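You operate a simulated robot arm through the tools that you are given. There is no shell and no other tool. Be economical: measure what you need, move in short steps, check, and stop when the job is done.

You are at the controls of a simulated two-armed robot. One attempt, no reset.

TASK
Hold the drip pan, wipe it clean with the felt pad, and shut the pad in the spill kit drawer. Set down upright: felt wiper pad. Where these are worked on the way, their far stop is far enough and under half their travel is too little: spill kit drawer. What is to be rubbed or washed off counts as gone when no trace of it is left.
Where things are to end (x, y in the base frame): felt wiper pad within 60 mm of [550, 140].

It is judged by the outcome, as a careful person would: the job done as asked, and still so three seconds after it is handed in. It fails if anything else is knocked over, pushed out of place, dropped, spilled or broken.

THE ROBOT
Two 7-joint arms with two-finger parallel grippers on one trunk, on a base that drives. Base frame: it is fixed to the floor where the robot stands at the start and does not move with it; the origin is under the middle of the robot, x ahead of it, y to its left, z up; the surface under the hand at the start is at about z = 884. Readings come in mm, degrees, newtons and seconds.
The left shoulder is at the start at [70, 163, 1145], the right one opposite. With the tool pointing down near the work surface each hand reaches from about 400 to 880 mm from the robot's upright axis, wherever it stands, measured 20 degrees to its own side. Places, roughly: inside of the upper drawer of the service chest [700, 0, 600]; spill kit drawer [600, 0, 700]. Payload 3.43 kg a hand.
The TCP of each hand is the grasp point between the finger pads, 34 mm short of the fingertips. In the tool frame z runs along the fingers and y along their closing line. The gripper opens to 128 mm. The fingers are 24 mm wide and 12 mm thick; the gripper's body (48 by 130 mm) begins 96 mm behind the TCP.
Orientation is that of the tool frame in the base frame, as a unit quaternion [x, y, z, w]. With the fingers straight down and closing along the base's y, the tool's x points along the base's -x, its y along +y and its z along -z.

THE INTERFACE
- The arms move only by the tool arm_command. It takes "left_motion", "right_motion" or both (then of equal length, played together; a hand with none holds still); each is a list of rows, each a list of 7 numbers: the shift along the base's x, y, z in mm, then the turn, a rotation vector about the base's x, y, z in degrees, then the finger opening in mm, from 0 to 128. In form: [[x, y, z, wx, wy, wz, claw], ...]. A call has 1 to 12 rows; each row is the pose to reach, as a shift and turn from the pose commanded when the call began. A row lasts 0.2 s, in which the tool goes at most 50 mm and 8.6 degrees; a call with a longer step from one row to the next is refused whole, and so is a gripper value outside its range. A pose out of reach is approached as far as the arm can. The call stops where the force on the tool passes 40 N (or 10 N more than at its start, if that is more) or the arm is blocked; 0.2 s more then pass. The fingers move at their own pace (about 153 mm/s each) and stop on an object; they squeeze with about 39 N. The grip force told is the motor's: it shows also when the fingers shut on nothing. Time passes only in rows, and 0.2 s behind the last, so rows that repeat a pose let the fingers close. The reply holds the time, the measured pose of the TCP, the force on the tool along the base axes, the opening and the grip force, in the units named above and with some noise, with the torque about the TCP (base axes, N m) and any sound that the robot's microphone picked up.
- Cameras (640 x 400 px; columns grow to the right, rows downward): "scene" is now at [117.6, 16.3, 1344.2]; the picture's right is [0.23, -0.97, 0.00], its down [-0.81, -0.19, -0.55] and it looks along [0.54, 0.13, -0.83] (base axes); focal length 214 px, centre (320, 200). "left" rides on the left gripper at [76, 11, -160] in its tool frame; the picture's right is [-0.15, 0.99, 0.00], its down [-0.88, -0.13, -0.46] and it looks along [-0.45, -0.07, 0.89] (tool axes); focal length 234 px, centre (320, 200). "right" rides on the right gripper at [76, -11, -160] in its tool frame; the picture's right is [0.15, 0.99, 0.00], its down [-0.88, 0.13, -0.46] and it looks along [-0.45, 0.07, 0.89] (tool axes); focal length 234 px, centre (320, 200). There is no depth. A picture from a camera that has moved, and an enlarged one, comes with that camera's place and axes in the base frame and with its lens.
- snapshot(camera): a new picture of that camera. No time passes.
- raise_lower(by): slides the trunk up (or, below 0, down) by that many mm; the arms and the scene camera ride with it, the base frame stays. It gives what a move gives, with no picture.
- base_move(legs): drives the robot by 1 to 6 legs, each [ahead, left, turn to the left] in mm, mm and degrees, along the robot's own axes; the way and the turn of a leg run together, so that a leg with both is an arc; at most 1500 mm and 180 degrees a leg. The arms and the cameras ride along, it lands a little off, and it stops where it bumps. It gives what a move gives.
- turn_head(pan, tilt): turns the head with the scene camera to pan (to the left, within 86 degrees either way) and tilt (down, from -29 to 69), counted from straight ahead of the robot. It gives what a move gives.
- close_up(camera, box): a new picture of the part [left, top, right, bottom] of that camera's present view, enlarged. No time passes.
- job_done(): hands the job in; it is judged then, once.

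Go step by step. Nothing tells you exact positions but the pictures and the camera data: compare them with the known pose of the tool, close in by small moves and look again before you grip or let go. The budget is 120 turns and 92 pictures, counting those below and the enlarged ones. Unless the task says otherwise, let go and move clear before handing in, and close with one line.

The tools are called after "Call:" by a JSON object that holds its "method" and its "body". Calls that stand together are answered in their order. arm_command: Moves the arms, as the interface text tells. Its arguments: {"type":"object","properties":{"left_motion":{"type":"array","items":{"type":"array","items":{"type":"number"}}},"right_motion":{"type":"array","items":{"type":"array","items":{"type":"number"}}}},"required":[]} The other tools are called the same way: raise_lower (by) slides the trunk up or down; base_move (legs) drives the base; turn_head (pan, tilt) turns the head that bears the scene camera; snapshot (camera) takes a picture; close_up (camera, box) takes an enlarged picture of a part of a camera's view; job_done () hands the job in.

At the start:

```text
time_s: 0.0
left_eef_pos: [478.4, 460.4, 1203.5]
left_ee_rot: [0.0, 1.0, 0.0, 0.0]
left_ft_force: [0.1, -0.5, -0.7]
left_torque: [0.01, 0.03, -0.05]
left_width: 128.1
left_grip_force: 0.0
right_eef_pos: [601.4, 14.7, 1236.2]
right_ee_rot: [0.0, 1.0, 0.0, -0.001]
right_ft_force: [0.7, 0.1, 0.4]
right_torque: [0.0, 0.01, -0.01]
right_width: 127.7
right_grip_force: 0.0
trunk travel left (down, up): [-625.0, 315.0]
robot x, y, heading: [-0.0, -2.2, -0.1]
head pan, tilt: [13.4, 56.3]
```

scene: 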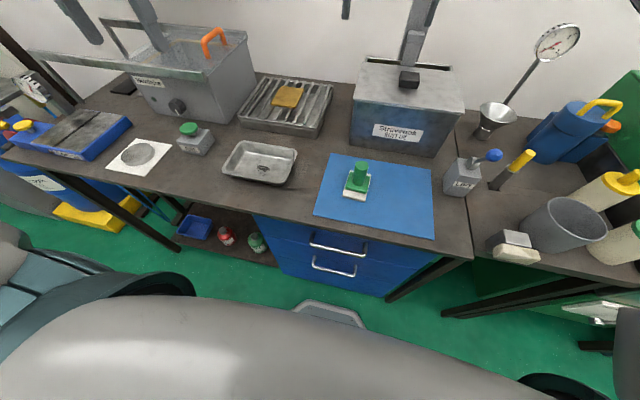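
right: 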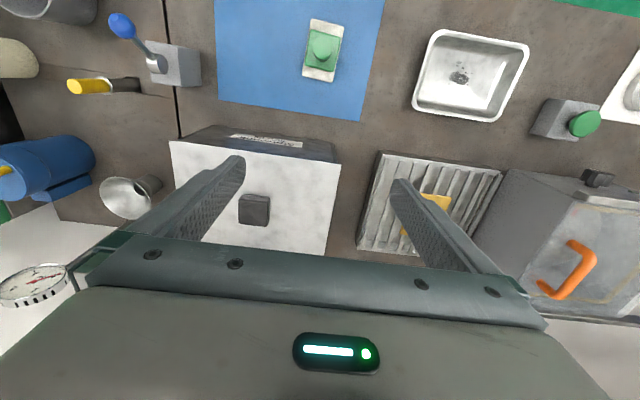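
left: 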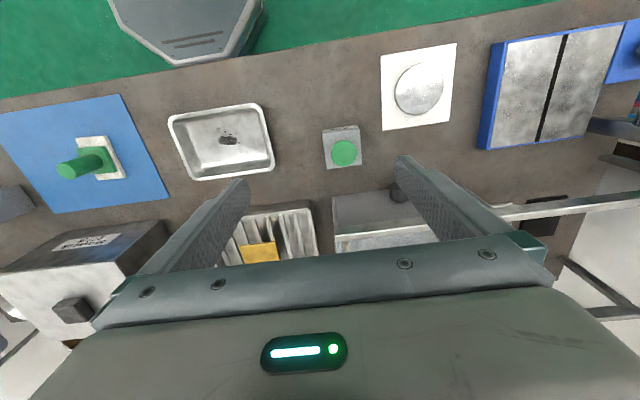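

I see the drip pan at about (509, 285), the felt pad with its green knob at about (483, 4) on the blue mat, and blue drawers under the bench. I'll look closer at these before moving.

Call:
{"method": "close_up", "body": {"camera": "scene", "box": [240, 200, 480, 350]}}

Call:
{"method": "close_up", "body": {"camera": "scene", "box": [200, 110, 440, 260]}}

Call:
{"method": "close_up", "body": {"camera": "right", "box": [200, 0, 560, 225]}}

```text
2.67 times, centred on (360, 275) of scene
camera zoom: at [117.6, 16.3, 1344.2], right [0.23, -0.97, 0.0], down [-0.81, -0.19, -0.55], along [0.54, 0.13, -0.83], focal length 572 px, centre (213, 0)
```

zoom: 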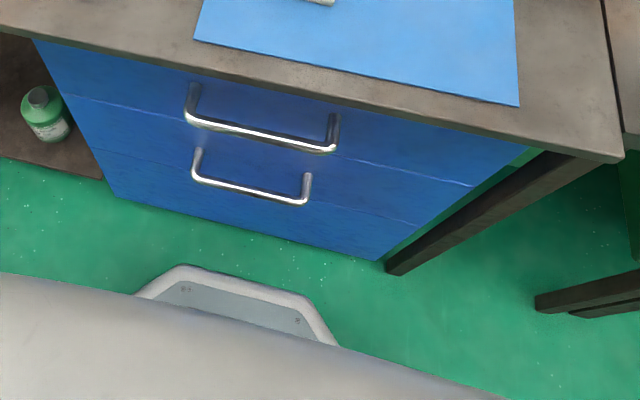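

```text
2.67 times, centred on (320, 185) of scene
camera zoom: at [117.6, 16.3, 1344.2], right [0.23, -0.97, 0.0], down [-0.81, -0.19, -0.55], along [0.54, 0.13, -0.83], focal length 572 px, centre (320, 240)
```

zoom: 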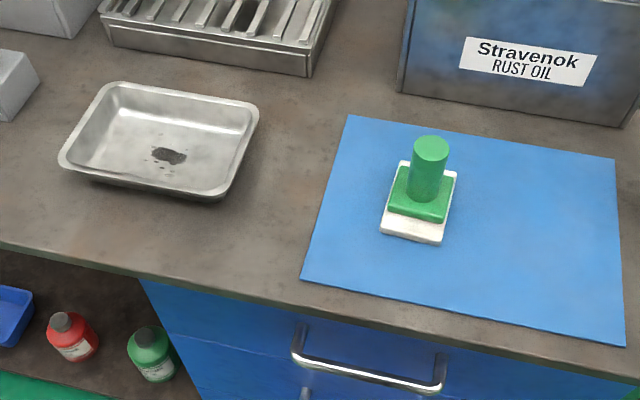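

```text
1.78 times, centred on (380, 112) of right
camera zoom: at [523.6, 4.1, 1395.1], right [-0.15, 0.99, 0.0], down [0.88, 0.13, 0.46], along [0.45, 0.07, -0.89], focal length 416 px, centre (213, 356)
```

zoom: 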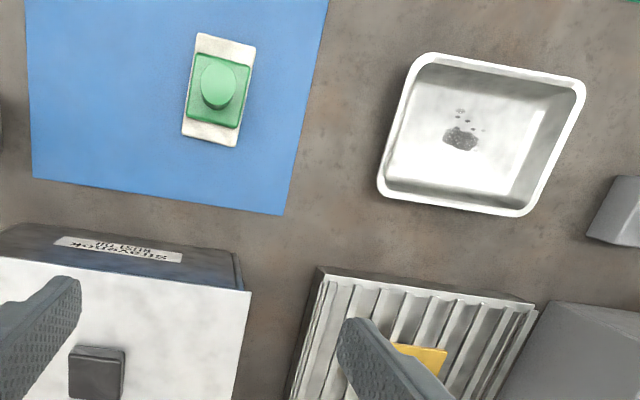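

The pad's foot is about 88 × 60 mm, centred near (478, 4), with its knob top near z 970. The pan is about 120 × 168 mm, centred near (481, 270), and the stain is near its middle. My plan is to pick the pad with the left hand, steady the pan's right wall with the right hand, then use the right hand for the drawer, so the right hand moves aside first.

Call:
{"method": "arm_command", "body": {"left_motion": [[0, -40, -10, 0, 0, 0, 128], [0, -85, -20, 0, 0, 0, 128], [0, -130, -30, 0, 0, 0, 128], [0, -175, -40, 0, 0, 0, 128], [0, -220, -50, 0, 0, 0, 128], [0, -265, -60, 0, 0, 0, 128], [0, -310, -70, 0, 0, 0, 110], [0, -355, -80, 0, 0, 0, 100], [0, -400, -90, 0, 0, 0, 90], [0, -430, -100, 0, 0, 0, 80], [0, -456, -110, 0, 0, 0, 80], [0, -456, -110, 0, 0, 0, 80]], "right_motion": [[-15, -40, 0, 0, 0, 0, 100], [-30, -80, 0, 0, 0, 0, 100], [-45, -120, 0, 0, 0, 0, 100], [-60, -160, 0, 0, 0, 0, 100], [-75, -200, 0, 0, 0, 0, 100], [-90, -240, 0, 0, 0, 0, 100], [-100, -280, 0, 0, 0, 0, 100], [-100, -320, 0, 0, 0, 0, 100], [-100, -340, 0, 0, 0, 0, 100], [-100, -340, 0, 0, 0, 0, 100], [-100, -340, 0, 0, 0, 0, 100], [-100, -340, 0, 0, 0, 0, 100]]}}

Call:
{"method": "snapshot", "body": {"camera": "left"}}

Call:
{"method": "snapshot", "body": {"camera": "scene"}}

```text
time_s: 2.6
left_eef_pos: [465.6, 118.8, 1123.6]
left_ee_rot: [0.0, 1.0, -0.002, 0.002]
left_ft_force: [-0.1, 0.6, -0.6]
left_torque: [0.0, 0.01, 0.01]
left_width: 79.7
left_grip_force: 0.1
left hand out of reach, approached as far as the arm can: row 8, 9, 10, 11, 12
right_eef_pos: [498.8, -325.7, 1235.1]
right_ee_rot: [0.0, 1.0, 0.0, 0.0]
right_ft_force: [-0.6, -0.2, 0.3]
right_torque: [-0.03, -0.03, 0.04]
right_width: 100.0
right_grip_force: 0.1
trunk travel left (down, up): [-625.0, 315.0]
robot x, y, heading: [2.3, 4.4, 0.2]
head pan, tilt: [13.4, 56.3]
```

```text
85 pictures are left
camera left: at [389.9, 128.4, 1280.2], right [0.15, 0.99, 0.0], down [0.88, -0.13, 0.46], along [0.45, -0.07, -0.89], focal length 234 px, centre (320, 200)
```

left: 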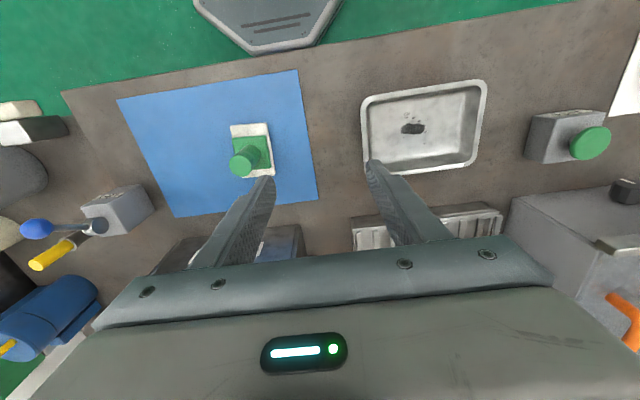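

```text
84 pictures are left
camera scene: at [116.9, 16.0, 1344.3], right [0.23, -0.97, 0.0], down [-0.81, -0.19, -0.55], along [0.54, 0.13, -0.83], focal length 214 px, centre (320, 200)
```

scene: 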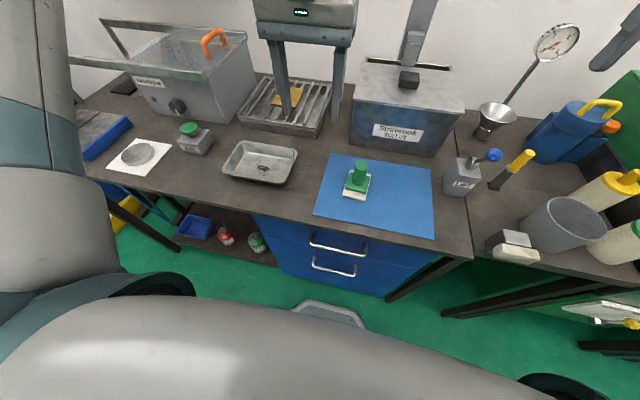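

The left hand can't reach across that far from here, so I'll drive the base back and to the right to put the pad in comfortable reach.

Call:
{"method": "base_move", "body": {"legs": [[-200, 0, 0], [0, -150, 0]]}}

Call:
{"method": "snapshot", "body": {"camera": "scene"}}

Call:
{"method": "snapshot", "body": {"camera": "left"}}

```text
time_s: 5.2
left_eef_pos: [269.3, -31.3, 1121.6]
left_ee_rot: [-0.001, 1.0, -0.001, 0.0]
left_ft_force: [0.8, 0.3, 0.2]
left_torque: [0.03, -0.03, 0.01]
left_width: 79.9
left_grip_force: 0.1
right_eef_pos: [303.7, -474.7, 1234.4]
right_ee_rot: [0.0, 1.0, 0.0, -0.001]
right_ft_force: [0.3, 0.5, 0.4]
right_torque: [0.0, -0.01, -0.01]
right_width: 99.8
right_grip_force: 0.1
trunk travel left (down, up): [-625.0, 315.0]
robot x, y, heading: [-193.6, -149.6, -0.1]
head pan, tilt: [13.4, 56.3]
```

```text
83 pictures are left
camera scene: at [-79.0, -132.8, 1344.1], right [0.23, -0.97, 0.0], down [-0.81, -0.19, -0.55], along [0.54, 0.13, -0.83], focal length 214 px, centre (320, 200)
```

scene: 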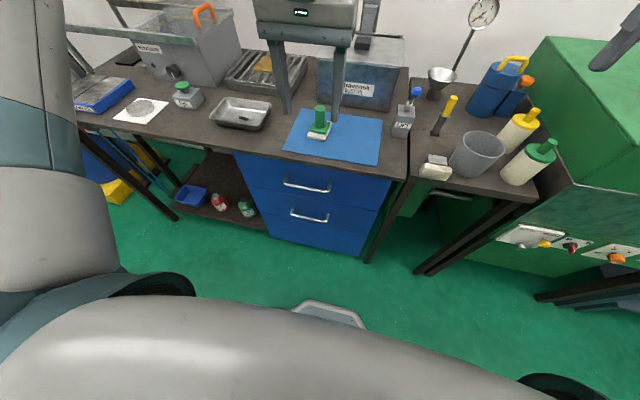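

```text
82 pictures are left
camera left: at [194.0, -20.0, 1279.6], right [0.14, 0.99, 0.0], down [0.88, -0.13, 0.46], along [0.45, -0.07, -0.89], focal length 234 px, centre (320, 200)
```

left: 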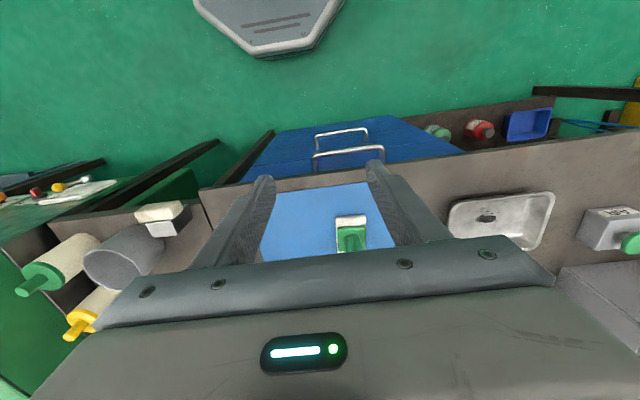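

The knob still checks out at about (476, 3), so I'll move the left hand over it.

Call:
{"method": "arm_command", "body": {"left_motion": [[42, 7, -10, 0, 0, 0, 80], [84, 14, -20, 0, 0, 0, 80], [126, 21, -30, 0, 0, 0, 80], [168, 28, -45, 0, 0, 0, 80], [208, 35, -60, 0, 0, 0, 80], [208, 35, -60, 0, 0, 0, 80]]}}

Call:
{"method": "snapshot", "body": {"camera": "left"}}

Call:
{"method": "close_up", "body": {"camera": "scene", "box": [200, 60, 440, 210]}}

```text
time_s: 6.5
left_eef_pos: [443.1, 43.7, 1059.1]
left_ee_rot: [-0.001, 1.0, -0.001, 0.001]
left_ft_force: [-0.9, -0.7, -0.5]
left_torque: [0.01, -0.01, 0.04]
left_width: 80.3
left_grip_force: 0.1
left hand out of reach, approached as far as the arm can: row 2, 3, 4, 5, 6
right_eef_pos: [303.5, -476.1, 1233.6]
right_ee_rot: [-0.001, 1.0, 0.0, 0.0]
right_ft_force: [0.0, 0.0, -0.8]
right_torque: [0.01, 0.0, -0.01]
right_width: 100.1
right_grip_force: 0.0
trunk travel left (down, up): [-625.0, 315.0]
robot x, y, heading: [-198.8, -150.6, 0.1]
head pan, tilt: [13.4, 56.3]
```

```text
81 pictures are left
camera left: at [368.0, 55.0, 1217.5], right [0.14, 0.99, 0.0], down [0.88, -0.13, 0.46], along [0.45, -0.07, -0.89], focal length 234 px, centre (320, 200)
```

left: 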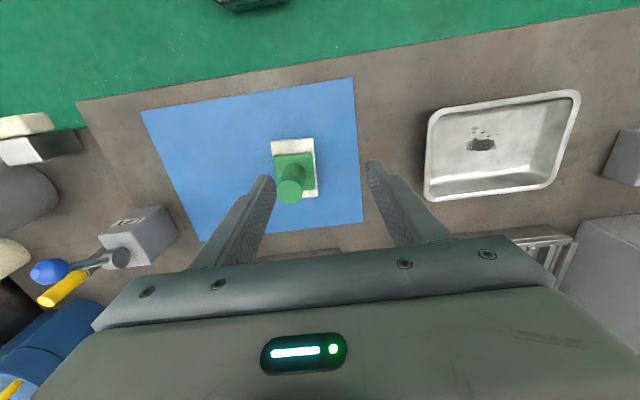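

```text
2.67 times, centred on (320, 135) of scene
camera zoom: at [-80.0, -134.5, 1344.3], right [0.23, -0.97, 0.0], down [-0.81, -0.19, -0.55], along [0.54, 0.13, -0.83], focal length 572 px, centre (320, 373)
```

zoom: 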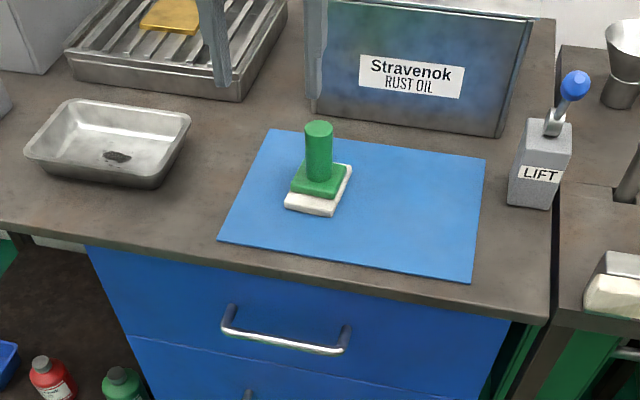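

The left hand stopped short again, at (443, 44). It seems to reach nearer the middle line when it is higher relative to the shoulder, so I'll test by raising it and moving towards the knob.

Call:
{"method": "arm_command", "body": {"left_motion": [[0, 0, 48, 0, 0, 0, 80], [0, 0, 96, 0, 0, 0, 80], [0, 0, 144, 0, 0, 0, 80], [0, 0, 190, 0, 0, 0, 80], [17, -20, 190, 0, 0, 0, 80], [34, -40, 190, 0, 0, 0, 80], [34, -80, 190, 0, 0, 0, 80], [34, -120, 190, 0, 0, 0, 80]]}}

```text
time_s: 8.3
left_eef_pos: [397.6, 62.0, 1232.0]
left_ee_rot: [-0.002, 1.0, 0.0, 0.0]
left_ft_force: [0.3, -0.9, 0.2]
left_torque: [0.0, -0.01, 0.02]
left_width: 80.0
left_grip_force: 0.0
left hand out of reach, approached as far as the arm can: row 1, 2, 3, 4, 5, 6, 7, 8
right_eef_pos: [303.6, -474.3, 1234.2]
right_ee_rot: [-0.001, 1.0, 0.0, 0.001]
right_ft_force: [-0.3, 0.1, -0.5]
right_torque: [0.0, 0.02, 0.02]
right_width: 100.0
right_grip_force: 0.1
trunk travel left (down, up): [-625.0, 315.0]
robot x, y, heading: [-197.2, -148.0, 0.2]
head pan, tilt: [13.4, 56.3]
```

It's stuck even at height, so the wrist or elbow may be at a limit. I'll test turning the tool clockwise about the vertical with small shifts.

Call:
{"method": "arm_command", "body": {"left_motion": [[0, 0, 0, 0, 0, -8, 80], [0, 0, 0, 0, 0, -16, 80], [0, 0, 0, 0, 0, -24, 80], [0, 0, 0, 0, 0, -32, 80], [0, 0, 0, 0, 0, -40, 80], [0, 0, 0, 0, 0, -48, 80], [0, 0, 0, 0, 0, -48, 80]]}}

Call:
{"method": "snapshot", "body": {"camera": "scene"}}

```text
time_s: 9.9
left_eef_pos: [398.0, 62.1, 1231.1]
left_ee_rot: [0.405, 0.914, 0.0, 0.0]
left_ft_force: [0.5, -0.3, 0.6]
left_torque: [-0.01, 0.0, 0.02]
left_width: 80.0
left_grip_force: 0.2
right_eef_pos: [302.8, -475.0, 1234.4]
right_ee_rot: [-0.001, 1.0, 0.0, 0.0]
right_ft_force: [0.0, 0.1, 0.6]
right_torque: [-0.01, 0.03, 0.0]
right_width: 99.9
right_grip_force: 0.1
trunk travel left (down, up): [-625.0, 315.0]
robot x, y, heading: [-195.3, -151.4, 0.0]
head pan, tilt: [13.4, 56.3]
```

```text
79 pictures are left
camera scene: at [-79.3, -133.8, 1344.2], right [0.23, -0.97, 0.0], down [-0.81, -0.19, -0.55], along [0.54, 0.13, -0.83], focal length 214 px, centre (320, 200)
```

scene: 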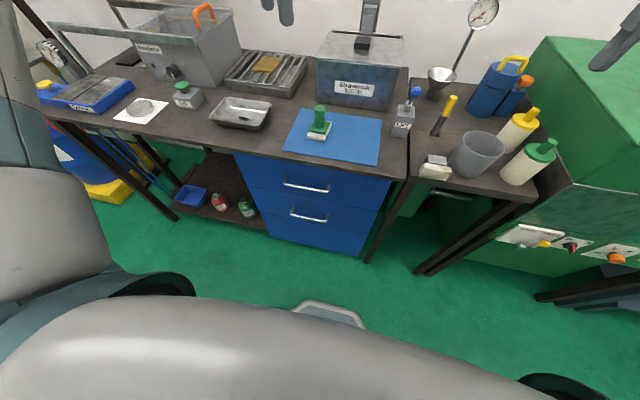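

The turn worked, and the commanded pose is the one it reached. Now I'll try towards the knob with this turn.

Call:
{"method": "arm_command", "body": {"left_motion": [[16, -12, -34, 0, 0, 0, 80], [32, -23, -68, 0, 0, 0, 80], [48, -35, -102, 0, 0, 0, 80], [64, -46, -136, 0, 0, 0, 80], [80, -58, -170, 0, 0, 0, 80], [80, -58, -170, 0, 0, 0, 80]]}}

```text
time_s: 11.3
left_eef_pos: [442.5, 44.0, 1060.7]
left_ee_rot: [0.405, 0.914, -0.001, 0.001]
left_ft_force: [-0.2, 0.1, 0.1]
left_torque: [0.02, -0.02, 0.03]
left_width: 79.9
left_grip_force: 0.2
left hand out of reach, approached as far as the arm can: row 1, 2, 3, 4, 5, 6
right_eef_pos: [302.2, -474.6, 1234.6]
right_ee_rot: [-0.001, 1.0, 0.0, 0.001]
right_ft_force: [-0.5, 0.6, 0.4]
right_torque: [0.01, -0.02, 0.02]
right_width: 99.9
right_grip_force: 0.1
trunk travel left (down, up): [-625.0, 315.0]
robot x, y, heading: [-195.1, -148.4, 0.0]
head pan, tilt: [13.4, 56.3]
```

Same stop, so it's a limit on position and not on wrist turn. I'll probe which direction is limited, using small steps.

Call:
{"method": "arm_command", "body": {"left_motion": [[30, 0, 0, 0, 0, 0, 80], [60, 0, 0, 0, 0, 0, 80], [60, 0, 0, 0, 0, 0, 80]]}}

Call:
{"method": "arm_command", "body": {"left_motion": [[0, 40, 0, 0, 0, 0, 80], [0, 80, 0, 0, 0, 0, 80], [40, 120, 0, 0, 0, 0, 80], [80, 120, 0, 0, 0, 0, 80], [80, 120, 0, 0, 0, 0, 80]]}}

```text
time_s: 12.2
left_eef_pos: [472.4, 73.4, 1061.1]
left_ee_rot: [0.405, 0.914, 0.0, 0.001]
left_ft_force: [0.1, 0.0, 0.9]
left_torque: [0.01, -0.02, 0.0]
left_width: 79.9
left_grip_force: 0.1
left hand out of reach, approached as far as the arm can: row 1, 2, 3
right_eef_pos: [303.0, -474.3, 1233.1]
right_ee_rot: [0.0, 1.0, 0.0, -0.001]
right_ft_force: [-0.4, 0.1, -0.2]
right_torque: [0.02, 0.01, 0.03]
right_width: 99.8
right_grip_force: 0.1
trunk travel left (down, up): [-625.0, 315.0]
robot x, y, heading: [-195.8, -153.9, 0.1]
head pan, tilt: [13.4, 56.3]
```

```text
refused: row 3 steps farther than a row can; nothing moved
```

The boundary slopes: the farther out, the less inward reach. Leaning the tools outward (wrists apart, fingers together) should let both hands meet at the pan. I'll test that posture in the air with the left hand, closing along x and leaning 30° to +y.

Call:
{"method": "arm_command", "body": {"left_motion": [[-20, 10, 10, 0, 0, -8.4, 80], [-40, 20, 20, 0, 0, -16.8, 80], [-60, 30, 30, 0, 0, -25.2, 80], [-80, 40, 40, 0, 0, -33.6, 80], [-100, 50, 50, 0, 0, -42, 80], [-100, 50, 50, 0, 0, -42, 80]]}}

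Call:
{"method": "arm_command", "body": {"left_motion": [[0, 0, 0, -8, 0, 0, 80], [0, 0, 0, -16, 0, 0, 80], [0, 0, 0, -24, 0, 0, 80], [0, 0, 0, -32, 0, 0, 80], [0, -40, 0, -32, 0, 0, 80], [0, -80, 0, -32, 0, 0, 80], [0, -120, 0, -32, 0, 0, 80], [0, -160, 0, -32, 0, 0, 80], [0, -200, 0, -32, 0, 0, 80], [0, -240, 0, -32, 0, 0, 80], [0, -240, 0, -32, 0, 0, 80]]}}

```text
time_s: 13.6
left_eef_pos: [374.2, 122.0, 1108.6]
left_ee_rot: [0.707, 0.708, -0.001, -0.001]
left_ft_force: [0.6, 0.3, -0.7]
left_torque: [0.0, 0.03, -0.01]
left_width: 80.2
left_grip_force: 0.0
right_eef_pos: [304.8, -475.1, 1233.5]
right_ee_rot: [0.0, 1.0, 0.0, 0.001]
right_ft_force: [-0.2, 0.0, 0.3]
right_torque: [0.01, 0.0, 0.0]
right_width: 100.0
right_grip_force: 0.1
trunk travel left (down, up): [-625.0, 315.0]
robot x, y, heading: [-198.2, -148.1, -0.1]
head pan, tilt: [13.4, 56.3]
```

```text
time_s: 15.9
left_eef_pos: [374.9, -117.2, 1110.6]
left_ee_rot: [0.678, 0.681, -0.195, 0.196]
left_ft_force: [-0.3, -0.2, 0.4]
left_torque: [-0.01, -0.07, 0.01]
left_width: 80.2
left_grip_force: 0.0
right_eef_pos: [302.6, -474.6, 1235.3]
right_ee_rot: [-0.002, 1.0, 0.0, 0.0]
right_ft_force: [0.0, 0.7, 0.0]
right_torque: [-0.01, 0.0, 0.01]
right_width: 100.0
right_grip_force: 0.0
trunk travel left (down, up): [-625.0, 315.0]
robot x, y, heading: [-198.1, -148.0, 0.2]
head pan, tilt: [13.4, 56.3]
```

With the lean, the left hand reaches almost to the middle line, so both hands can meet at the pan. I'll drive 100 mm ahead, then turn the left hand +90° so it leans back with fingers closing along y, ready for the knob.

Call:
{"method": "base_move", "body": {"legs": [[100, 0, 0]]}}

Call:
{"method": "arm_command", "body": {"left_motion": [[0, 20, 10, 0, 0, 8.2, 80], [0, 40, 20, 0, 0, 16.4, 80], [0, 60, 20, 0, 0, 24.6, 80], [0, 80, 20, 0, 0, 32.8, 80], [0, 100, 20, 0, 0, 41, 80], [0, 120, 20, 0, 0, 49.2, 80], [0, 120, 20, 0, 0, 57.4, 80], [0, 120, 10, 0, 0, 65.6, 80], [0, 120, 0, 0, 0, 73.8, 80], [0, 120, -20, 0, 0, 82, 80], [0, 120, -40, 0, 0, 90, 80], [0, 120, -40, 0, 0, 90, 80]]}}

Call:
{"method": "snapshot", "body": {"camera": "left"}}

Call:
{"method": "close_up", "body": {"camera": "scene", "box": [200, 80, 440, 230]}}

```text
time_s: 17.1
left_eef_pos: [473.1, -117.5, 1110.3]
left_ee_rot: [0.679, 0.68, -0.195, 0.194]
left_ft_force: [0.5, -1.0, -0.3]
left_torque: [-0.02, 0.02, 0.01]
left_width: 79.8
left_grip_force: 0.1
right_eef_pos: [401.2, -475.4, 1233.2]
right_ee_rot: [0.0, 1.0, 0.0, 0.0]
right_ft_force: [0.9, 0.1, 0.5]
right_torque: [-0.02, 0.01, -0.03]
right_width: 99.8
right_grip_force: 0.0
trunk travel left (down, up): [-625.0, 315.0]
robot x, y, heading: [-97.8, -152.1, -0.0]
head pan, tilt: [13.4, 56.3]
```

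```text
time_s: 19.7
left_eef_pos: [471.6, 0.8, 1070.2]
left_ee_rot: [-0.001, 0.961, 0.0, 0.276]
left_ft_force: [-0.6, 0.2, -0.2]
left_torque: [0.05, -0.02, 0.03]
left_width: 79.8
left_grip_force: 0.0
right_eef_pos: [400.0, -474.4, 1235.3]
right_ee_rot: [0.0, 1.0, 0.0, 0.0]
right_ft_force: [0.8, 0.2, 0.4]
right_torque: [-0.01, -0.06, -0.01]
right_width: 99.7
right_grip_force: 0.0
trunk travel left (down, up): [-625.0, 315.0]
robot x, y, heading: [-98.2, -151.8, -0.1]
head pan, tilt: [13.4, 56.3]
```

```text
78 pictures are left
camera left: at [322.8, 12.1, 1163.3], right [0.12, 0.99, 0.08], down [0.5, -0.13, 0.85], along [0.86, -0.07, -0.51], focal length 234 px, centre (320, 200)
```

left: 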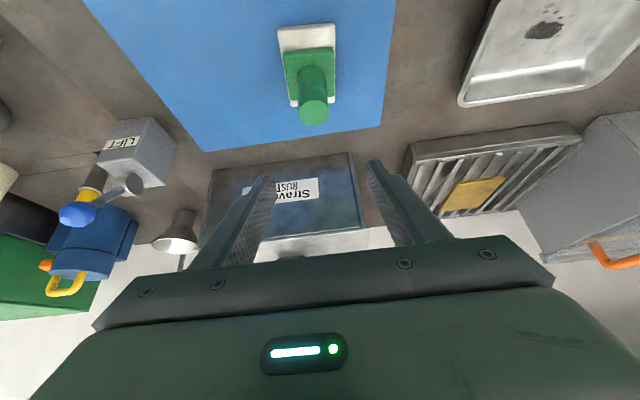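

```text
2.67 times, centred on (320, 155) of scene
camera zoom: at [17.9, -134.1, 1344.3], right [0.23, -0.97, 0.0], down [-0.81, -0.19, -0.55], along [0.54, 0.13, -0.83], focal length 572 px, centre (320, 320)
```

zoom: 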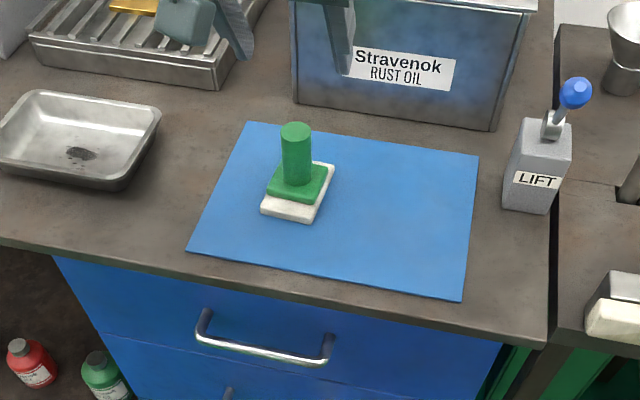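

The knob axis is near (478, 1), with its top at 970 and the plate at about 914. I'll descend straight down to TCP z 956 with the fingers straddling it in y.

Call:
{"method": "arm_command", "body": {"left_motion": [[6, 0, -30, 0, 0, 0, 80], [6, 0, -60, 0, 0, 0, 80], [6, 0, -90, 0, 0, 0, 80], [6, 0, -114, 0, 0, 0, 80], [6, 0, -114, 0, 0, 0, 80]]}}

Call:
{"method": "snapshot", "body": {"camera": "left"}}

Call:
{"method": "close_up", "body": {"camera": "scene", "box": [200, 80, 440, 230]}}

```text
time_s: 20.9
left_eef_pos: [478.4, 1.8, 954.3]
left_ee_rot: [-0.001, 0.961, 0.0, 0.277]
left_ft_force: [0.3, -0.3, -0.2]
left_torque: [0.03, 0.04, -0.01]
left_width: 79.9
left_grip_force: 0.0
right_eef_pos: [397.9, -476.1, 1233.2]
right_ee_rot: [0.001, 1.0, 0.0, -0.001]
right_ft_force: [-0.2, 0.1, -0.5]
right_torque: [-0.01, -0.04, 0.02]
right_width: 99.8
right_grip_force: 0.1
trunk travel left (down, up): [-625.0, 315.0]
robot x, y, heading: [-96.8, -149.4, -0.1]
head pan, tilt: [13.4, 56.3]
```

```text
76 pictures are left
camera left: at [330.6, 14.0, 1048.3], right [0.12, 0.99, 0.08], down [0.5, -0.13, 0.85], along [0.85, -0.07, -0.51], focal length 234 px, centre (320, 200)
```

left: 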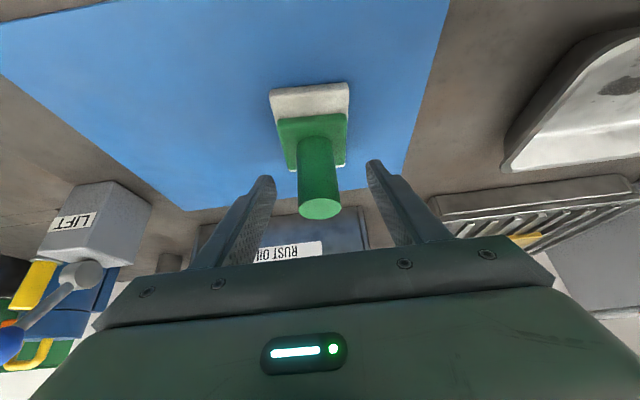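

```text
2.67 times, centred on (320, 155) of scene
camera zoom: at [18.4, -134.2, 1344.3], right [0.23, -0.97, 0.0], down [-0.81, -0.19, -0.55], along [0.54, 0.13, -0.83], focal length 572 px, centre (320, 320)
```

zoom: 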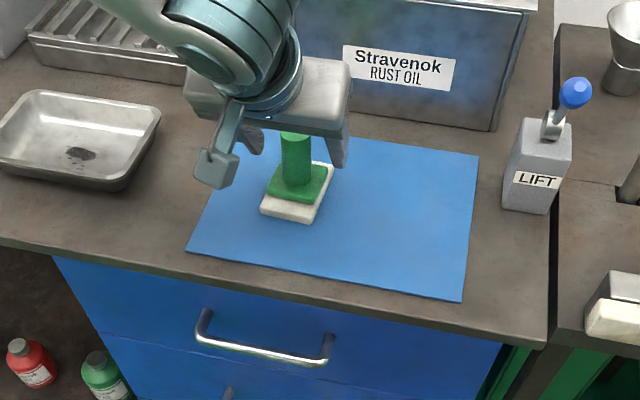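

The TCP sits on the knob with the fingers either side of it. Closing now, then a small lift.

Call:
{"method": "arm_command", "body": {"left_motion": [[0, 0, 0, 0, 0, 0, 30], [0, 0, 0, 0, 0, 0, 20], [0, 0, 0, 0, 0, 0, 20], [0, 0, 0, 0, 0, 0, 20]]}}

Call:
{"method": "arm_command", "body": {"left_motion": [[0, 0, 25, 0, 0, 0, 20], [0, 0, 60, 0, 0, 0, 20], [0, 0, 100, 0, 0, 0, 20], [0, 0, 140, 0, 0, 0, 20], [0, 0, 140, 0, 0, 0, 20]]}}

Call:
{"method": "close_up", "body": {"camera": "scene", "box": [200, 80, 440, 230]}}

Call:
{"method": "snapshot", "body": {"camera": "left"}}

```text
time_s: 21.9
left_eef_pos: [479.0, 3.3, 955.9]
left_ee_rot: [-0.001, 0.961, 0.0, 0.275]
left_ft_force: [0.3, -0.9, 0.3]
left_torque: [-0.02, -0.01, -0.01]
left_width: 31.2
left_grip_force: 38.8
right_eef_pos: [400.4, -475.3, 1233.1]
right_ee_rot: [0.0, 1.0, 0.0, 0.0]
right_ft_force: [-0.9, -0.5, -0.3]
right_torque: [-0.02, -0.02, 0.01]
right_width: 99.8
right_grip_force: 0.0
trunk travel left (down, up): [-625.0, 315.0]
robot x, y, heading: [-102.0, -150.3, 0.1]
head pan, tilt: [13.4, 56.3]
```

```text
time_s: 23.1
left_eef_pos: [480.1, 0.6, 1096.4]
left_ee_rot: [0.0, 0.961, -0.001, 0.275]
left_ft_force: [0.3, -0.6, -0.8]
left_torque: [0.0, 0.0, 0.01]
left_width: 30.8
left_grip_force: 38.5
right_eef_pos: [401.4, -475.5, 1233.7]
right_ee_rot: [0.0, 1.0, 0.0, 0.0]
right_ft_force: [-0.1, -0.2, -0.3]
right_torque: [0.01, 0.05, 0.0]
right_width: 99.8
right_grip_force: 0.1
trunk travel left (down, up): [-625.0, 315.0]
robot x, y, heading: [-98.1, -146.5, 0.0]
head pan, tilt: [13.4, 56.3]
```

```text
2.67 times, centred on (320, 155) of scene
camera zoom: at [20.1, -133.7, 1344.0], right [0.23, -0.97, 0.0], down [-0.81, -0.19, -0.55], along [0.54, 0.13, -0.83], focal length 572 px, centre (320, 320)
```

zoom: 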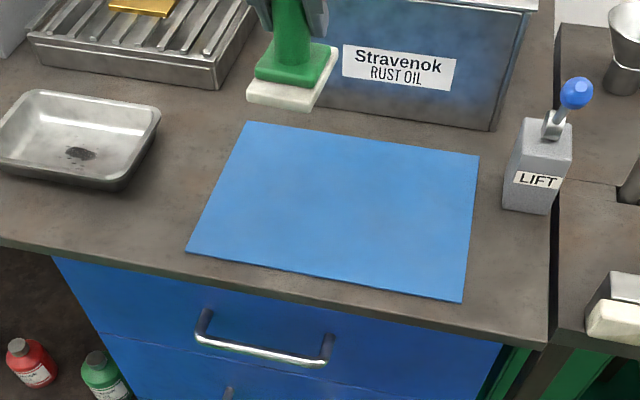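

```text
73 pictures are left
camera left: at [331.5, 12.1, 1189.4], right [0.12, 0.99, 0.08], down [0.51, -0.13, 0.85], along [0.85, -0.07, -0.52], focal length 234 px, centre (320, 200)
```

left: 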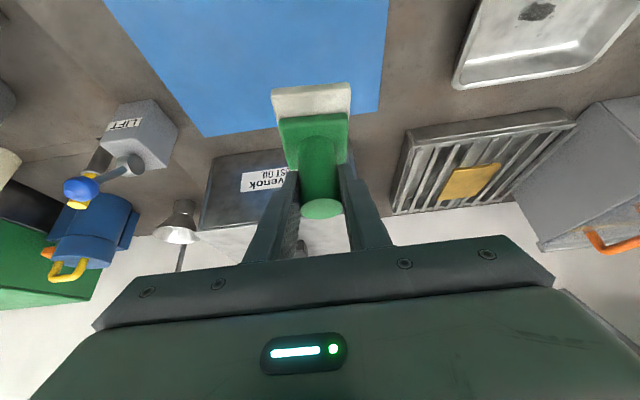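

The pad is gripped and lifted cleanly. I'll turn it 90° so its long side runs along y and the hand leans to +y, then drive left to the pan.

Call:
{"method": "arm_command", "body": {"left_motion": [[0, 0, 10, 0, 0, -8.2, 20], [0, 0, 20, 0, 0, -16.4, 20], [0, 0, 30, 0, 0, -24.6, 20], [0, 0, 40, 0, 0, -32.8, 20], [0, 0, 40, 0, 0, -41, 20], [0, 0, 40, 0, 0, -49.2, 20], [0, 0, 40, 0, 0, -57.4, 20], [0, 0, 40, 0, 0, -65.6, 20], [0, 0, 40, 0, 0, -73.8, 20], [0, 0, 40, 0, 0, -82, 20], [0, 0, 40, 0, 0, -90, 20], [0, 0, 40, 0, 0, -90, 20]]}}

Call:
{"method": "base_move", "body": {"legs": [[0, 358, 0]]}}

Call:
{"method": "snapshot", "body": {"camera": "scene"}}

```text
time_s: 25.7
left_eef_pos: [477.6, 1.4, 1136.6]
left_ee_rot: [0.679, 0.68, -0.197, 0.195]
left_ft_force: [0.1, -1.2, -1.0]
left_torque: [0.0, -0.02, -0.03]
left_width: 31.0
left_grip_force: 38.4
right_eef_pos: [400.6, -475.4, 1234.2]
right_ee_rot: [-0.001, 1.0, 0.0, 0.0]
right_ft_force: [-0.2, 0.3, -0.6]
right_torque: [0.0, 0.0, 0.05]
right_width: 99.9
right_grip_force: 0.1
trunk travel left (down, up): [-625.0, 315.0]
robot x, y, heading: [-103.4, -150.5, -0.2]
head pan, tilt: [13.4, 56.3]
```

```text
time_s: 28.0
left_eef_pos: [480.3, 355.0, 1136.4]
left_ee_rot: [0.681, 0.679, -0.196, 0.194]
left_ft_force: [-0.5, 0.6, -0.8]
left_torque: [0.0, 0.05, -0.01]
left_width: 31.2
left_grip_force: 38.7
right_eef_pos: [400.3, -123.2, 1233.7]
right_ee_rot: [0.003, 1.0, 0.001, 0.0]
right_ft_force: [-0.4, -0.1, 0.6]
right_torque: [0.0, 0.0, -0.01]
right_width: 100.0
right_grip_force: 0.0
trunk travel left (down, up): [-625.0, 315.0]
robot x, y, heading: [-97.2, 208.0, -0.6]
head pan, tilt: [13.4, 56.3]
```

```text
72 pictures are left
camera scene: at [20.4, 220.6, 1344.2], right [0.23, -0.97, 0.0], down [-0.81, -0.19, -0.55], along [0.54, 0.13, -0.83], focal length 214 px, centre (320, 200)
```

scene: 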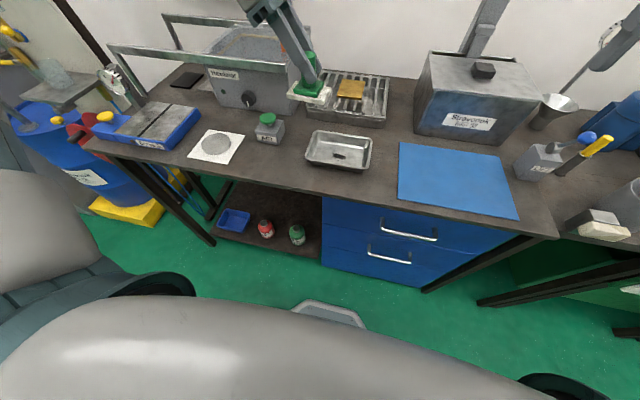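

Now the right hand leans to −y (28°) and comes in above the pan's right wall, high enough to check before lowering.

Call:
{"method": "arm_command", "body": {"right_motion": [[10, 20, 0, 7, 0, 0, 60], [20, 45, 0, 14, 0, 0, 40], [30, 75, -10, 21, 0, 0, 26], [40, 105, -20, 28, 0, 0, 26], [50, 140, -40, 28, 0, 0, 26], [60, 175, -60, 28, 0, 0, 26], [70, 210, -90, 28, 0, 0, 26], [80, 245, -120, 28, 0, 0, 26], [81, 275, -150, 28, 0, 0, 26], [81, 305, -180, 28, 0, 0, 26], [81, 305, -220, 28, 0, 0, 26], [81, 305, -220, 28, 0, 0, 26]]}}

Call:
{"method": "turn_head", "body": {"pan": 0, "tilt": 45}}

Call:
{"method": "snapshot", "body": {"camera": "scene"}}

Call:
{"method": "snapshot", "body": {"camera": "right"}}

```text
time_s: 30.6
left_eef_pos: [480.7, 353.7, 1136.0]
left_ee_rot: [0.681, 0.678, -0.196, 0.195]
left_ft_force: [-0.9, -1.0, -0.7]
left_torque: [-0.03, 0.01, 0.02]
left_width: 31.4
left_grip_force: 39.3
right_eef_pos: [480.2, 183.8, 1014.1]
right_ee_rot: [0.003, 0.97, 0.242, 0.0]
right_ft_force: [0.2, 0.0, 0.0]
right_torque: [0.0, -0.01, 0.01]
right_width: 26.2
right_grip_force: 0.1
trunk travel left (down, up): [-625.0, 315.0]
robot x, y, heading: [-94.8, 206.4, -0.2]
head pan, tilt: [13.4, 56.3]
```

```text
time_s: 31.4
left_eef_pos: [480.1, 353.8, 1136.2]
left_ee_rot: [0.682, 0.678, -0.196, 0.193]
left_ft_force: [0.6, 0.4, -1.6]
left_torque: [0.0, 0.03, 0.04]
left_width: 31.1
left_grip_force: 39.1
right_eef_pos: [481.1, 182.0, 1014.6]
right_ee_rot: [0.003, 0.97, 0.243, -0.001]
right_ft_force: [0.1, 0.0, -0.7]
right_torque: [0.0, -0.01, 0.01]
right_width: 26.0
right_grip_force: 0.1
trunk travel left (down, up): [-625.0, 315.0]
robot x, y, heading: [-96.7, 206.1, -0.0]
head pan, tilt: [0.0, 45.0]
```

```text
71 pictures are left
camera scene: at [33.0, 204.4, 1359.2], right [-0.01, -1.0, 0.0], down [-0.71, 0.0, -0.71], along [0.71, 0.0, -0.71], focal length 214 px, centre (320, 200)
```

scene: 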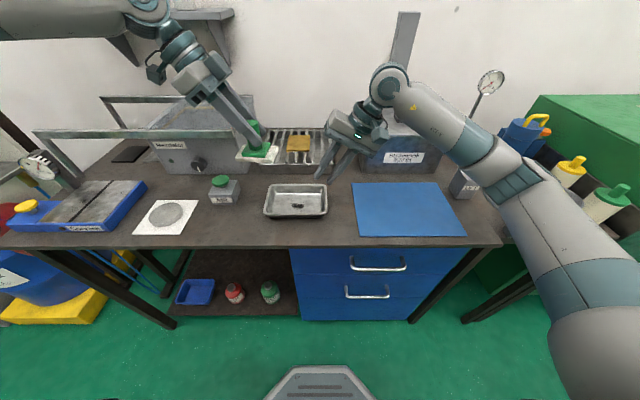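

```text
70 pictures are left
camera right: at [403.8, 97.6, 1149.8], right [-0.14, 0.87, 0.47], down [0.88, -0.1, 0.46], along [0.45, 0.47, -0.76], focal length 234 px, centre (320, 200)
```

right: 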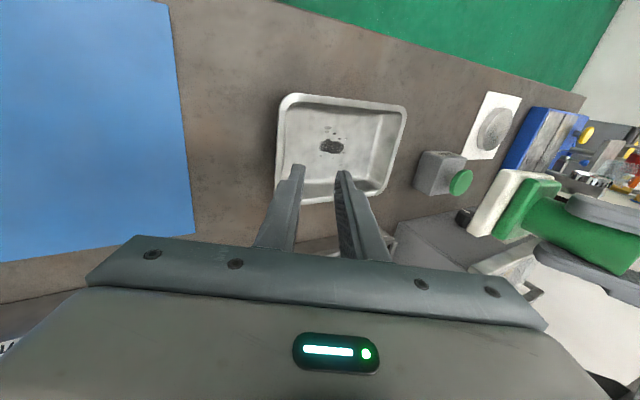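

The right hand reaches the pan wall easily. The rim on that side lies at y ≈ 180–188, z ≈ 920; I'll lower to straddle it and check.

Call:
{"method": "arm_command", "body": {"right_motion": [[0, -6, -20, 0, 0, 0, 36], [0, -6, -40, 0, 0, 0, 36], [0, -6, -60, 0, 0, 0, 36], [0, -6, -70, 0, 0, 0, 36], [0, -6, -70, 0, 0, 0, 36]]}}

Call:
{"method": "close_up", "body": {"camera": "right", "box": [200, 60, 440, 210]}}

Call:
{"method": "close_up", "body": {"camera": "scene", "box": [240, 130, 400, 230]}}

```text
time_s: 32.5
left_eef_pos: [480.4, 352.5, 1136.1]
left_ee_rot: [0.682, 0.678, -0.197, 0.193]
left_ft_force: [-0.4, -0.1, -0.9]
left_torque: [-0.05, 0.0, 0.0]
left_width: 31.2
left_grip_force: 38.6
right_eef_pos: [482.1, 175.8, 944.1]
right_ee_rot: [0.003, 0.97, 0.242, -0.001]
right_ft_force: [-0.3, -0.2, -0.2]
right_torque: [0.0, 0.05, -0.01]
right_width: 36.2
right_grip_force: 0.1
trunk travel left (down, up): [-625.0, 315.0]
robot x, y, heading: [-98.9, 204.5, -0.2]
head pan, tilt: [0.0, 45.0]
```

```text
2.67 times, centred on (320, 135) of right
camera zoom: at [404.2, 90.7, 1078.8], right [-0.14, 0.87, 0.47], down [0.88, -0.1, 0.46], along [0.45, 0.47, -0.76], focal length 624 px, centre (320, 373)
```

zoom: 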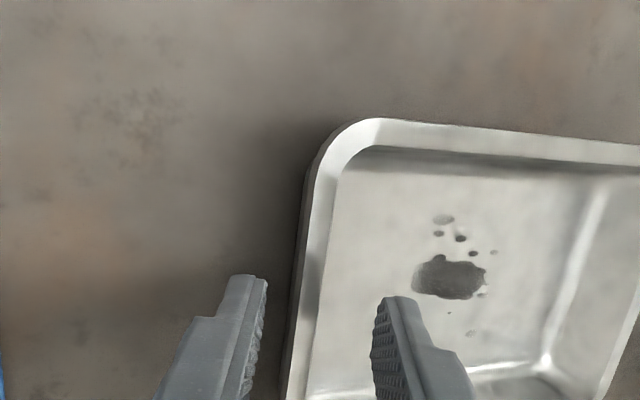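

```text
4.00 times, centred on (320, 180) of scene
camera zoom: at [32.9, 204.6, 1359.3], right [-0.01, -1.0, 0.0], down [-0.71, 0.0, -0.71], along [0.71, 0.0, -0.71], focal length 858 px, centre (320, 280)
```

zoom: 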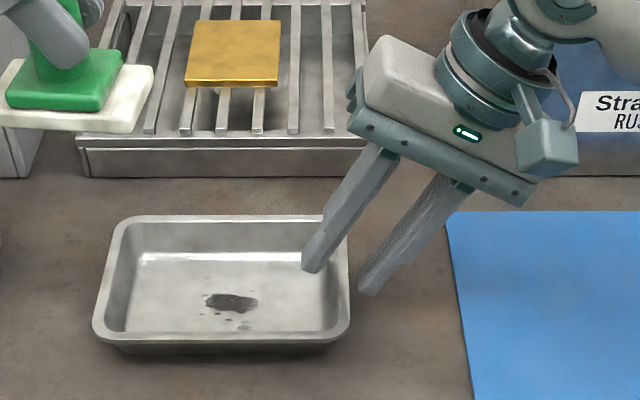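

The fingers straddle the right wall, one in and one out. I'll lower 9 mm and close.

Call:
{"method": "arm_command", "body": {"right_motion": [[0, 0, -9, 0, 0, 0, 36], [0, 0, -9, 0, 0, 0, 20], [0, 0, -9, 0, 0, 0, 4], [0, 0, -9, 0, 0, 0, 0], [0, 0, -9, 0, 0, 0, 0]]}}

Call:
{"method": "close_up", "body": {"camera": "right", "box": [200, 60, 440, 210]}}

Call:
{"method": "close_up", "body": {"camera": "scene", "box": [240, 130, 400, 230]}}

```text
time_s: 33.8
left_eef_pos: [481.4, 354.6, 1135.1]
left_ee_rot: [0.682, 0.678, -0.197, 0.193]
left_ft_force: [-0.5, -0.4, -1.6]
left_torque: [0.01, -0.01, 0.0]
left_width: 31.1
left_grip_force: 39.2
right_eef_pos: [481.1, 174.9, 933.9]
right_ee_rot: [0.003, 0.97, 0.242, -0.001]
right_ft_force: [0.0, 0.7, -2.0]
right_torque: [-0.16, -0.02, 0.0]
right_width: 2.4
right_grip_force: 36.6
trunk travel left (down, up): [-625.0, 315.0]
robot x, y, heading: [-98.9, 205.4, -0.4]
head pan, tilt: [0.0, 45.0]
```

```text
2.67 times, centred on (320, 135) of right
camera zoom: at [404.4, 90.5, 1070.2], right [-0.14, 0.87, 0.47], down [0.88, -0.1, 0.46], along [0.45, 0.47, -0.76], focal length 624 px, centre (320, 373)
```

zoom: 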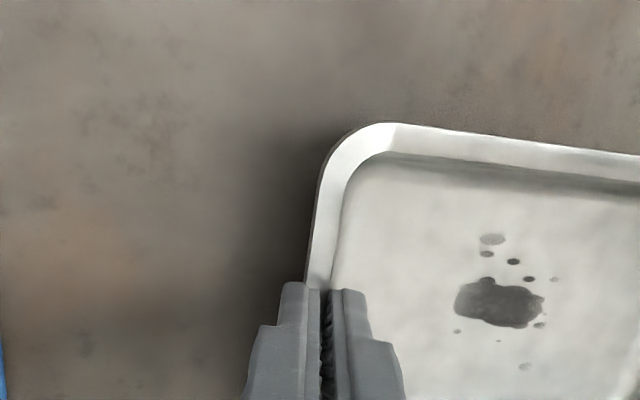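

```text
4.00 times, centred on (320, 180) of scene
camera zoom: at [33.0, 204.4, 1359.2], right [-0.01, -1.0, 0.0], down [-0.71, 0.0, -0.71], along [0.71, 0.0, -0.71], focal length 858 px, centre (320, 280)
```

zoom: 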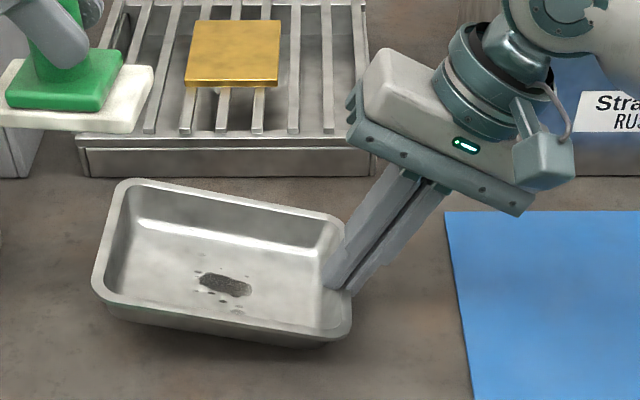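

The wall is steeper than my lean, so gripping tipped the pan's left side up by about 17°. I'll turn the right hand upright by that much, keeping the wall in place, to set the pan flat.

Call:
{"method": "arm_command", "body": {"right_motion": [[0, 2, 2, -5, 0, 0, 0], [0, 4, 3, -10, 0, 0, 0], [0, 7, 5, -16, 0, 0, 0], [0, 7, 5, -16, 0, 0, 0]]}}

Call:
{"method": "close_up", "body": {"camera": "scene", "box": [240, 130, 400, 230]}}

```text
time_s: 34.8
left_eef_pos: [481.1, 352.0, 1135.1]
left_ee_rot: [0.681, 0.678, -0.196, 0.194]
left_ft_force: [-0.6, 0.2, -1.0]
left_torque: [-0.02, 0.0, -0.03]
left_width: 31.1
left_grip_force: 39.1
right_eef_pos: [480.0, 181.9, 940.0]
right_ee_rot: [0.003, 0.995, 0.105, 0.001]
right_ft_force: [-0.3, 1.0, -0.7]
right_torque: [0.07, -0.03, 0.06]
right_width: 2.4
right_grip_force: 37.3
trunk travel left (down, up): [-625.0, 315.0]
robot x, y, heading: [-99.2, 205.8, -0.1]
head pan, tilt: [0.0, 45.0]
```

```text
4.00 times, centred on (320, 180) of scene
camera zoom: at [33.0, 203.8, 1359.2], right [-0.01, -1.0, 0.0], down [-0.71, 0.0, -0.71], along [0.71, 0.0, -0.71], focal length 858 px, centre (320, 280)
```

zoom: 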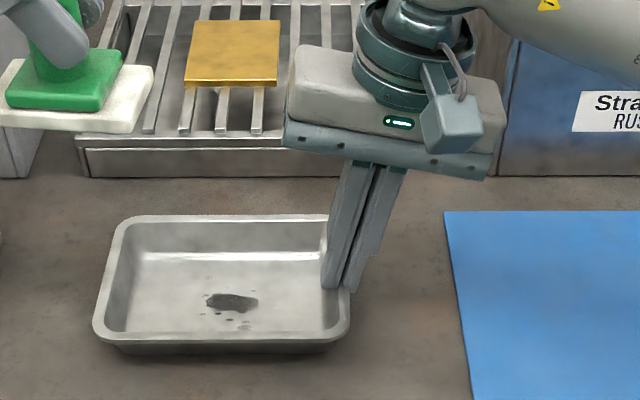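

The pan is flat again and exactly where it was. Now I'll bring the pad above the stain.

Call:
{"method": "arm_command", "body": {"left_motion": [[0, -18, -28, 0, 0, 0, 20], [0, -36, -56, 0, 0, 0, 20], [0, -54, -84, 0, 0, 0, 20], [0, -74, -112, 0, 0, 0, 20], [0, -78, -146, 0, 0, 0, 20], [0, -78, -146, 0, 0, 0, 20]]}}

Call:
{"method": "close_up", "body": {"camera": "scene", "box": [240, 110, 400, 210]}}

Call:
{"method": "snapshot", "body": {"camera": "left"}}

```text
time_s: 36.1
left_eef_pos: [481.0, 276.5, 990.2]
left_ee_rot: [0.681, 0.678, -0.196, 0.194]
left_ft_force: [-0.3, 0.4, -0.5]
left_torque: [0.02, -0.01, 0.02]
left_width: 30.9
left_grip_force: 39.5
right_eef_pos: [480.5, 182.7, 939.4]
right_ee_rot: [0.003, 0.995, 0.104, 0.001]
right_ft_force: [0.5, -0.4, -1.0]
right_torque: [0.07, -0.07, -0.02]
right_width: 2.3
right_grip_force: 36.7
trunk travel left (down, up): [-625.0, 315.0]
robot x, y, heading: [-96.8, 204.4, -0.3]
head pan, tilt: [0.0, 45.0]
```

```text
4.00 times, centred on (320, 160) of scene
camera zoom: at [32.5, 204.1, 1359.3], right [-0.01, -1.0, 0.0], down [-0.71, 0.0, -0.71], along [0.71, 0.0, -0.71], focal length 858 px, centre (320, 360)
```

zoom: 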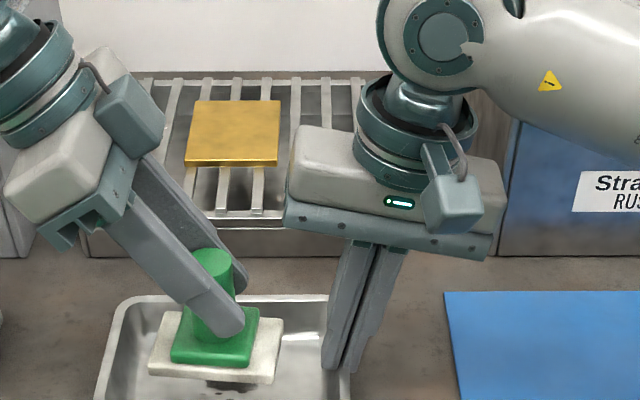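

```text
63 pictures are left
camera left: at [494.4, 425.6, 1083.6], right [0.99, -0.13, 0.08], down [-0.13, -0.5, 0.85], along [-0.07, -0.85, -0.52], focal length 234 px, centre (320, 200)
```

left: 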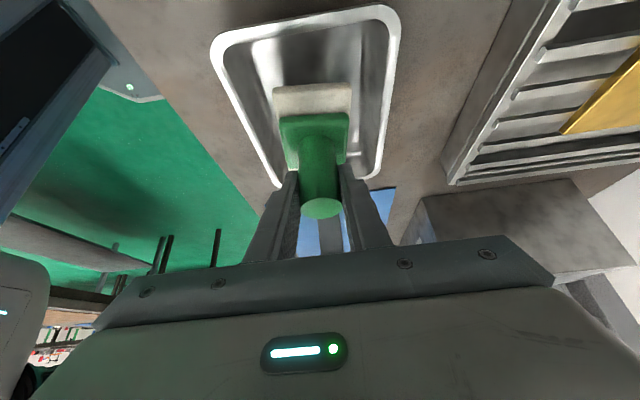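

The pad is well inside the pan's outline. I'll lower gently to contact.

Call:
{"method": "arm_command", "body": {"left_motion": [[0, -4, -10, 0, 0, 0, 20], [0, -6, -20, 0, 0, 0, 20], [0, -6, -26, 0, 0, 0, 20], [0, -6, -30, 0, 0, 0, 20], [0, -6, -33, 0, 0, 0, 20]]}}

```text
time_s: 37.4
left_eef_pos: [481.5, 269.4, 956.8]
left_ee_rot: [0.681, 0.678, -0.196, 0.193]
left_ft_force: [0.1, 0.4, -1.1]
left_torque: [0.02, -0.01, 0.01]
left_width: 31.1
left_grip_force: 38.6
right_eef_pos: [480.9, 182.8, 940.2]
right_ee_rot: [0.004, 0.995, 0.104, -0.001]
right_ft_force: [-0.1, 0.4, -0.3]
right_torque: [0.06, -0.05, 0.04]
right_width: 2.2
right_grip_force: 36.8
trunk travel left (down, up): [-625.0, 315.0]
robot x, y, heading: [-97.6, 203.8, -0.3]
head pan, tilt: [0.0, 45.0]
```

Call:
{"method": "arm_command", "body": {"left_motion": [[0, 0, -1, 0, 0, 0, 20], [0, 0, -2, 0, 0, 0, 20], [0, 0, -3, 0, 0, 0, 20], [0, 0, -3, 0, 0, 0, 20]]}}

Call:
{"method": "close_up", "body": {"camera": "scene", "box": [240, 130, 400, 230]}}

```text
time_s: 38.4
left_eef_pos: [480.4, 268.0, 955.4]
left_ee_rot: [0.681, 0.678, -0.197, 0.195]
left_ft_force: [-4.3, 2.3, 18.4]
left_torque: [-0.78, 0.2, -0.11]
left_width: 30.9
left_grip_force: 38.6
right_eef_pos: [479.6, 182.2, 938.7]
right_ee_rot: [0.003, 0.995, 0.103, -0.001]
right_ft_force: [4.1, 0.5, -15.5]
right_torque: [0.03, -0.46, -0.19]
right_width: 2.3
right_grip_force: 36.6
trunk travel left (down, up): [-625.0, 315.0]
robot x, y, heading: [-98.1, 203.7, -0.4]
head pan, tilt: [0.0, 45.0]
```

```text
4.00 times, centred on (320, 180) of scene
camera zoom: at [32.5, 204.5, 1359.3], right [-0.01, -1.0, 0.0], down [-0.71, 0.0, -0.71], along [0.71, 0.0, -0.71], focal length 858 px, centre (320, 280)
```

zoom: 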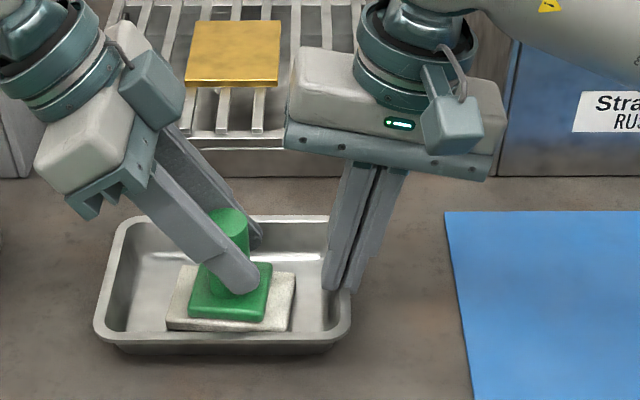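

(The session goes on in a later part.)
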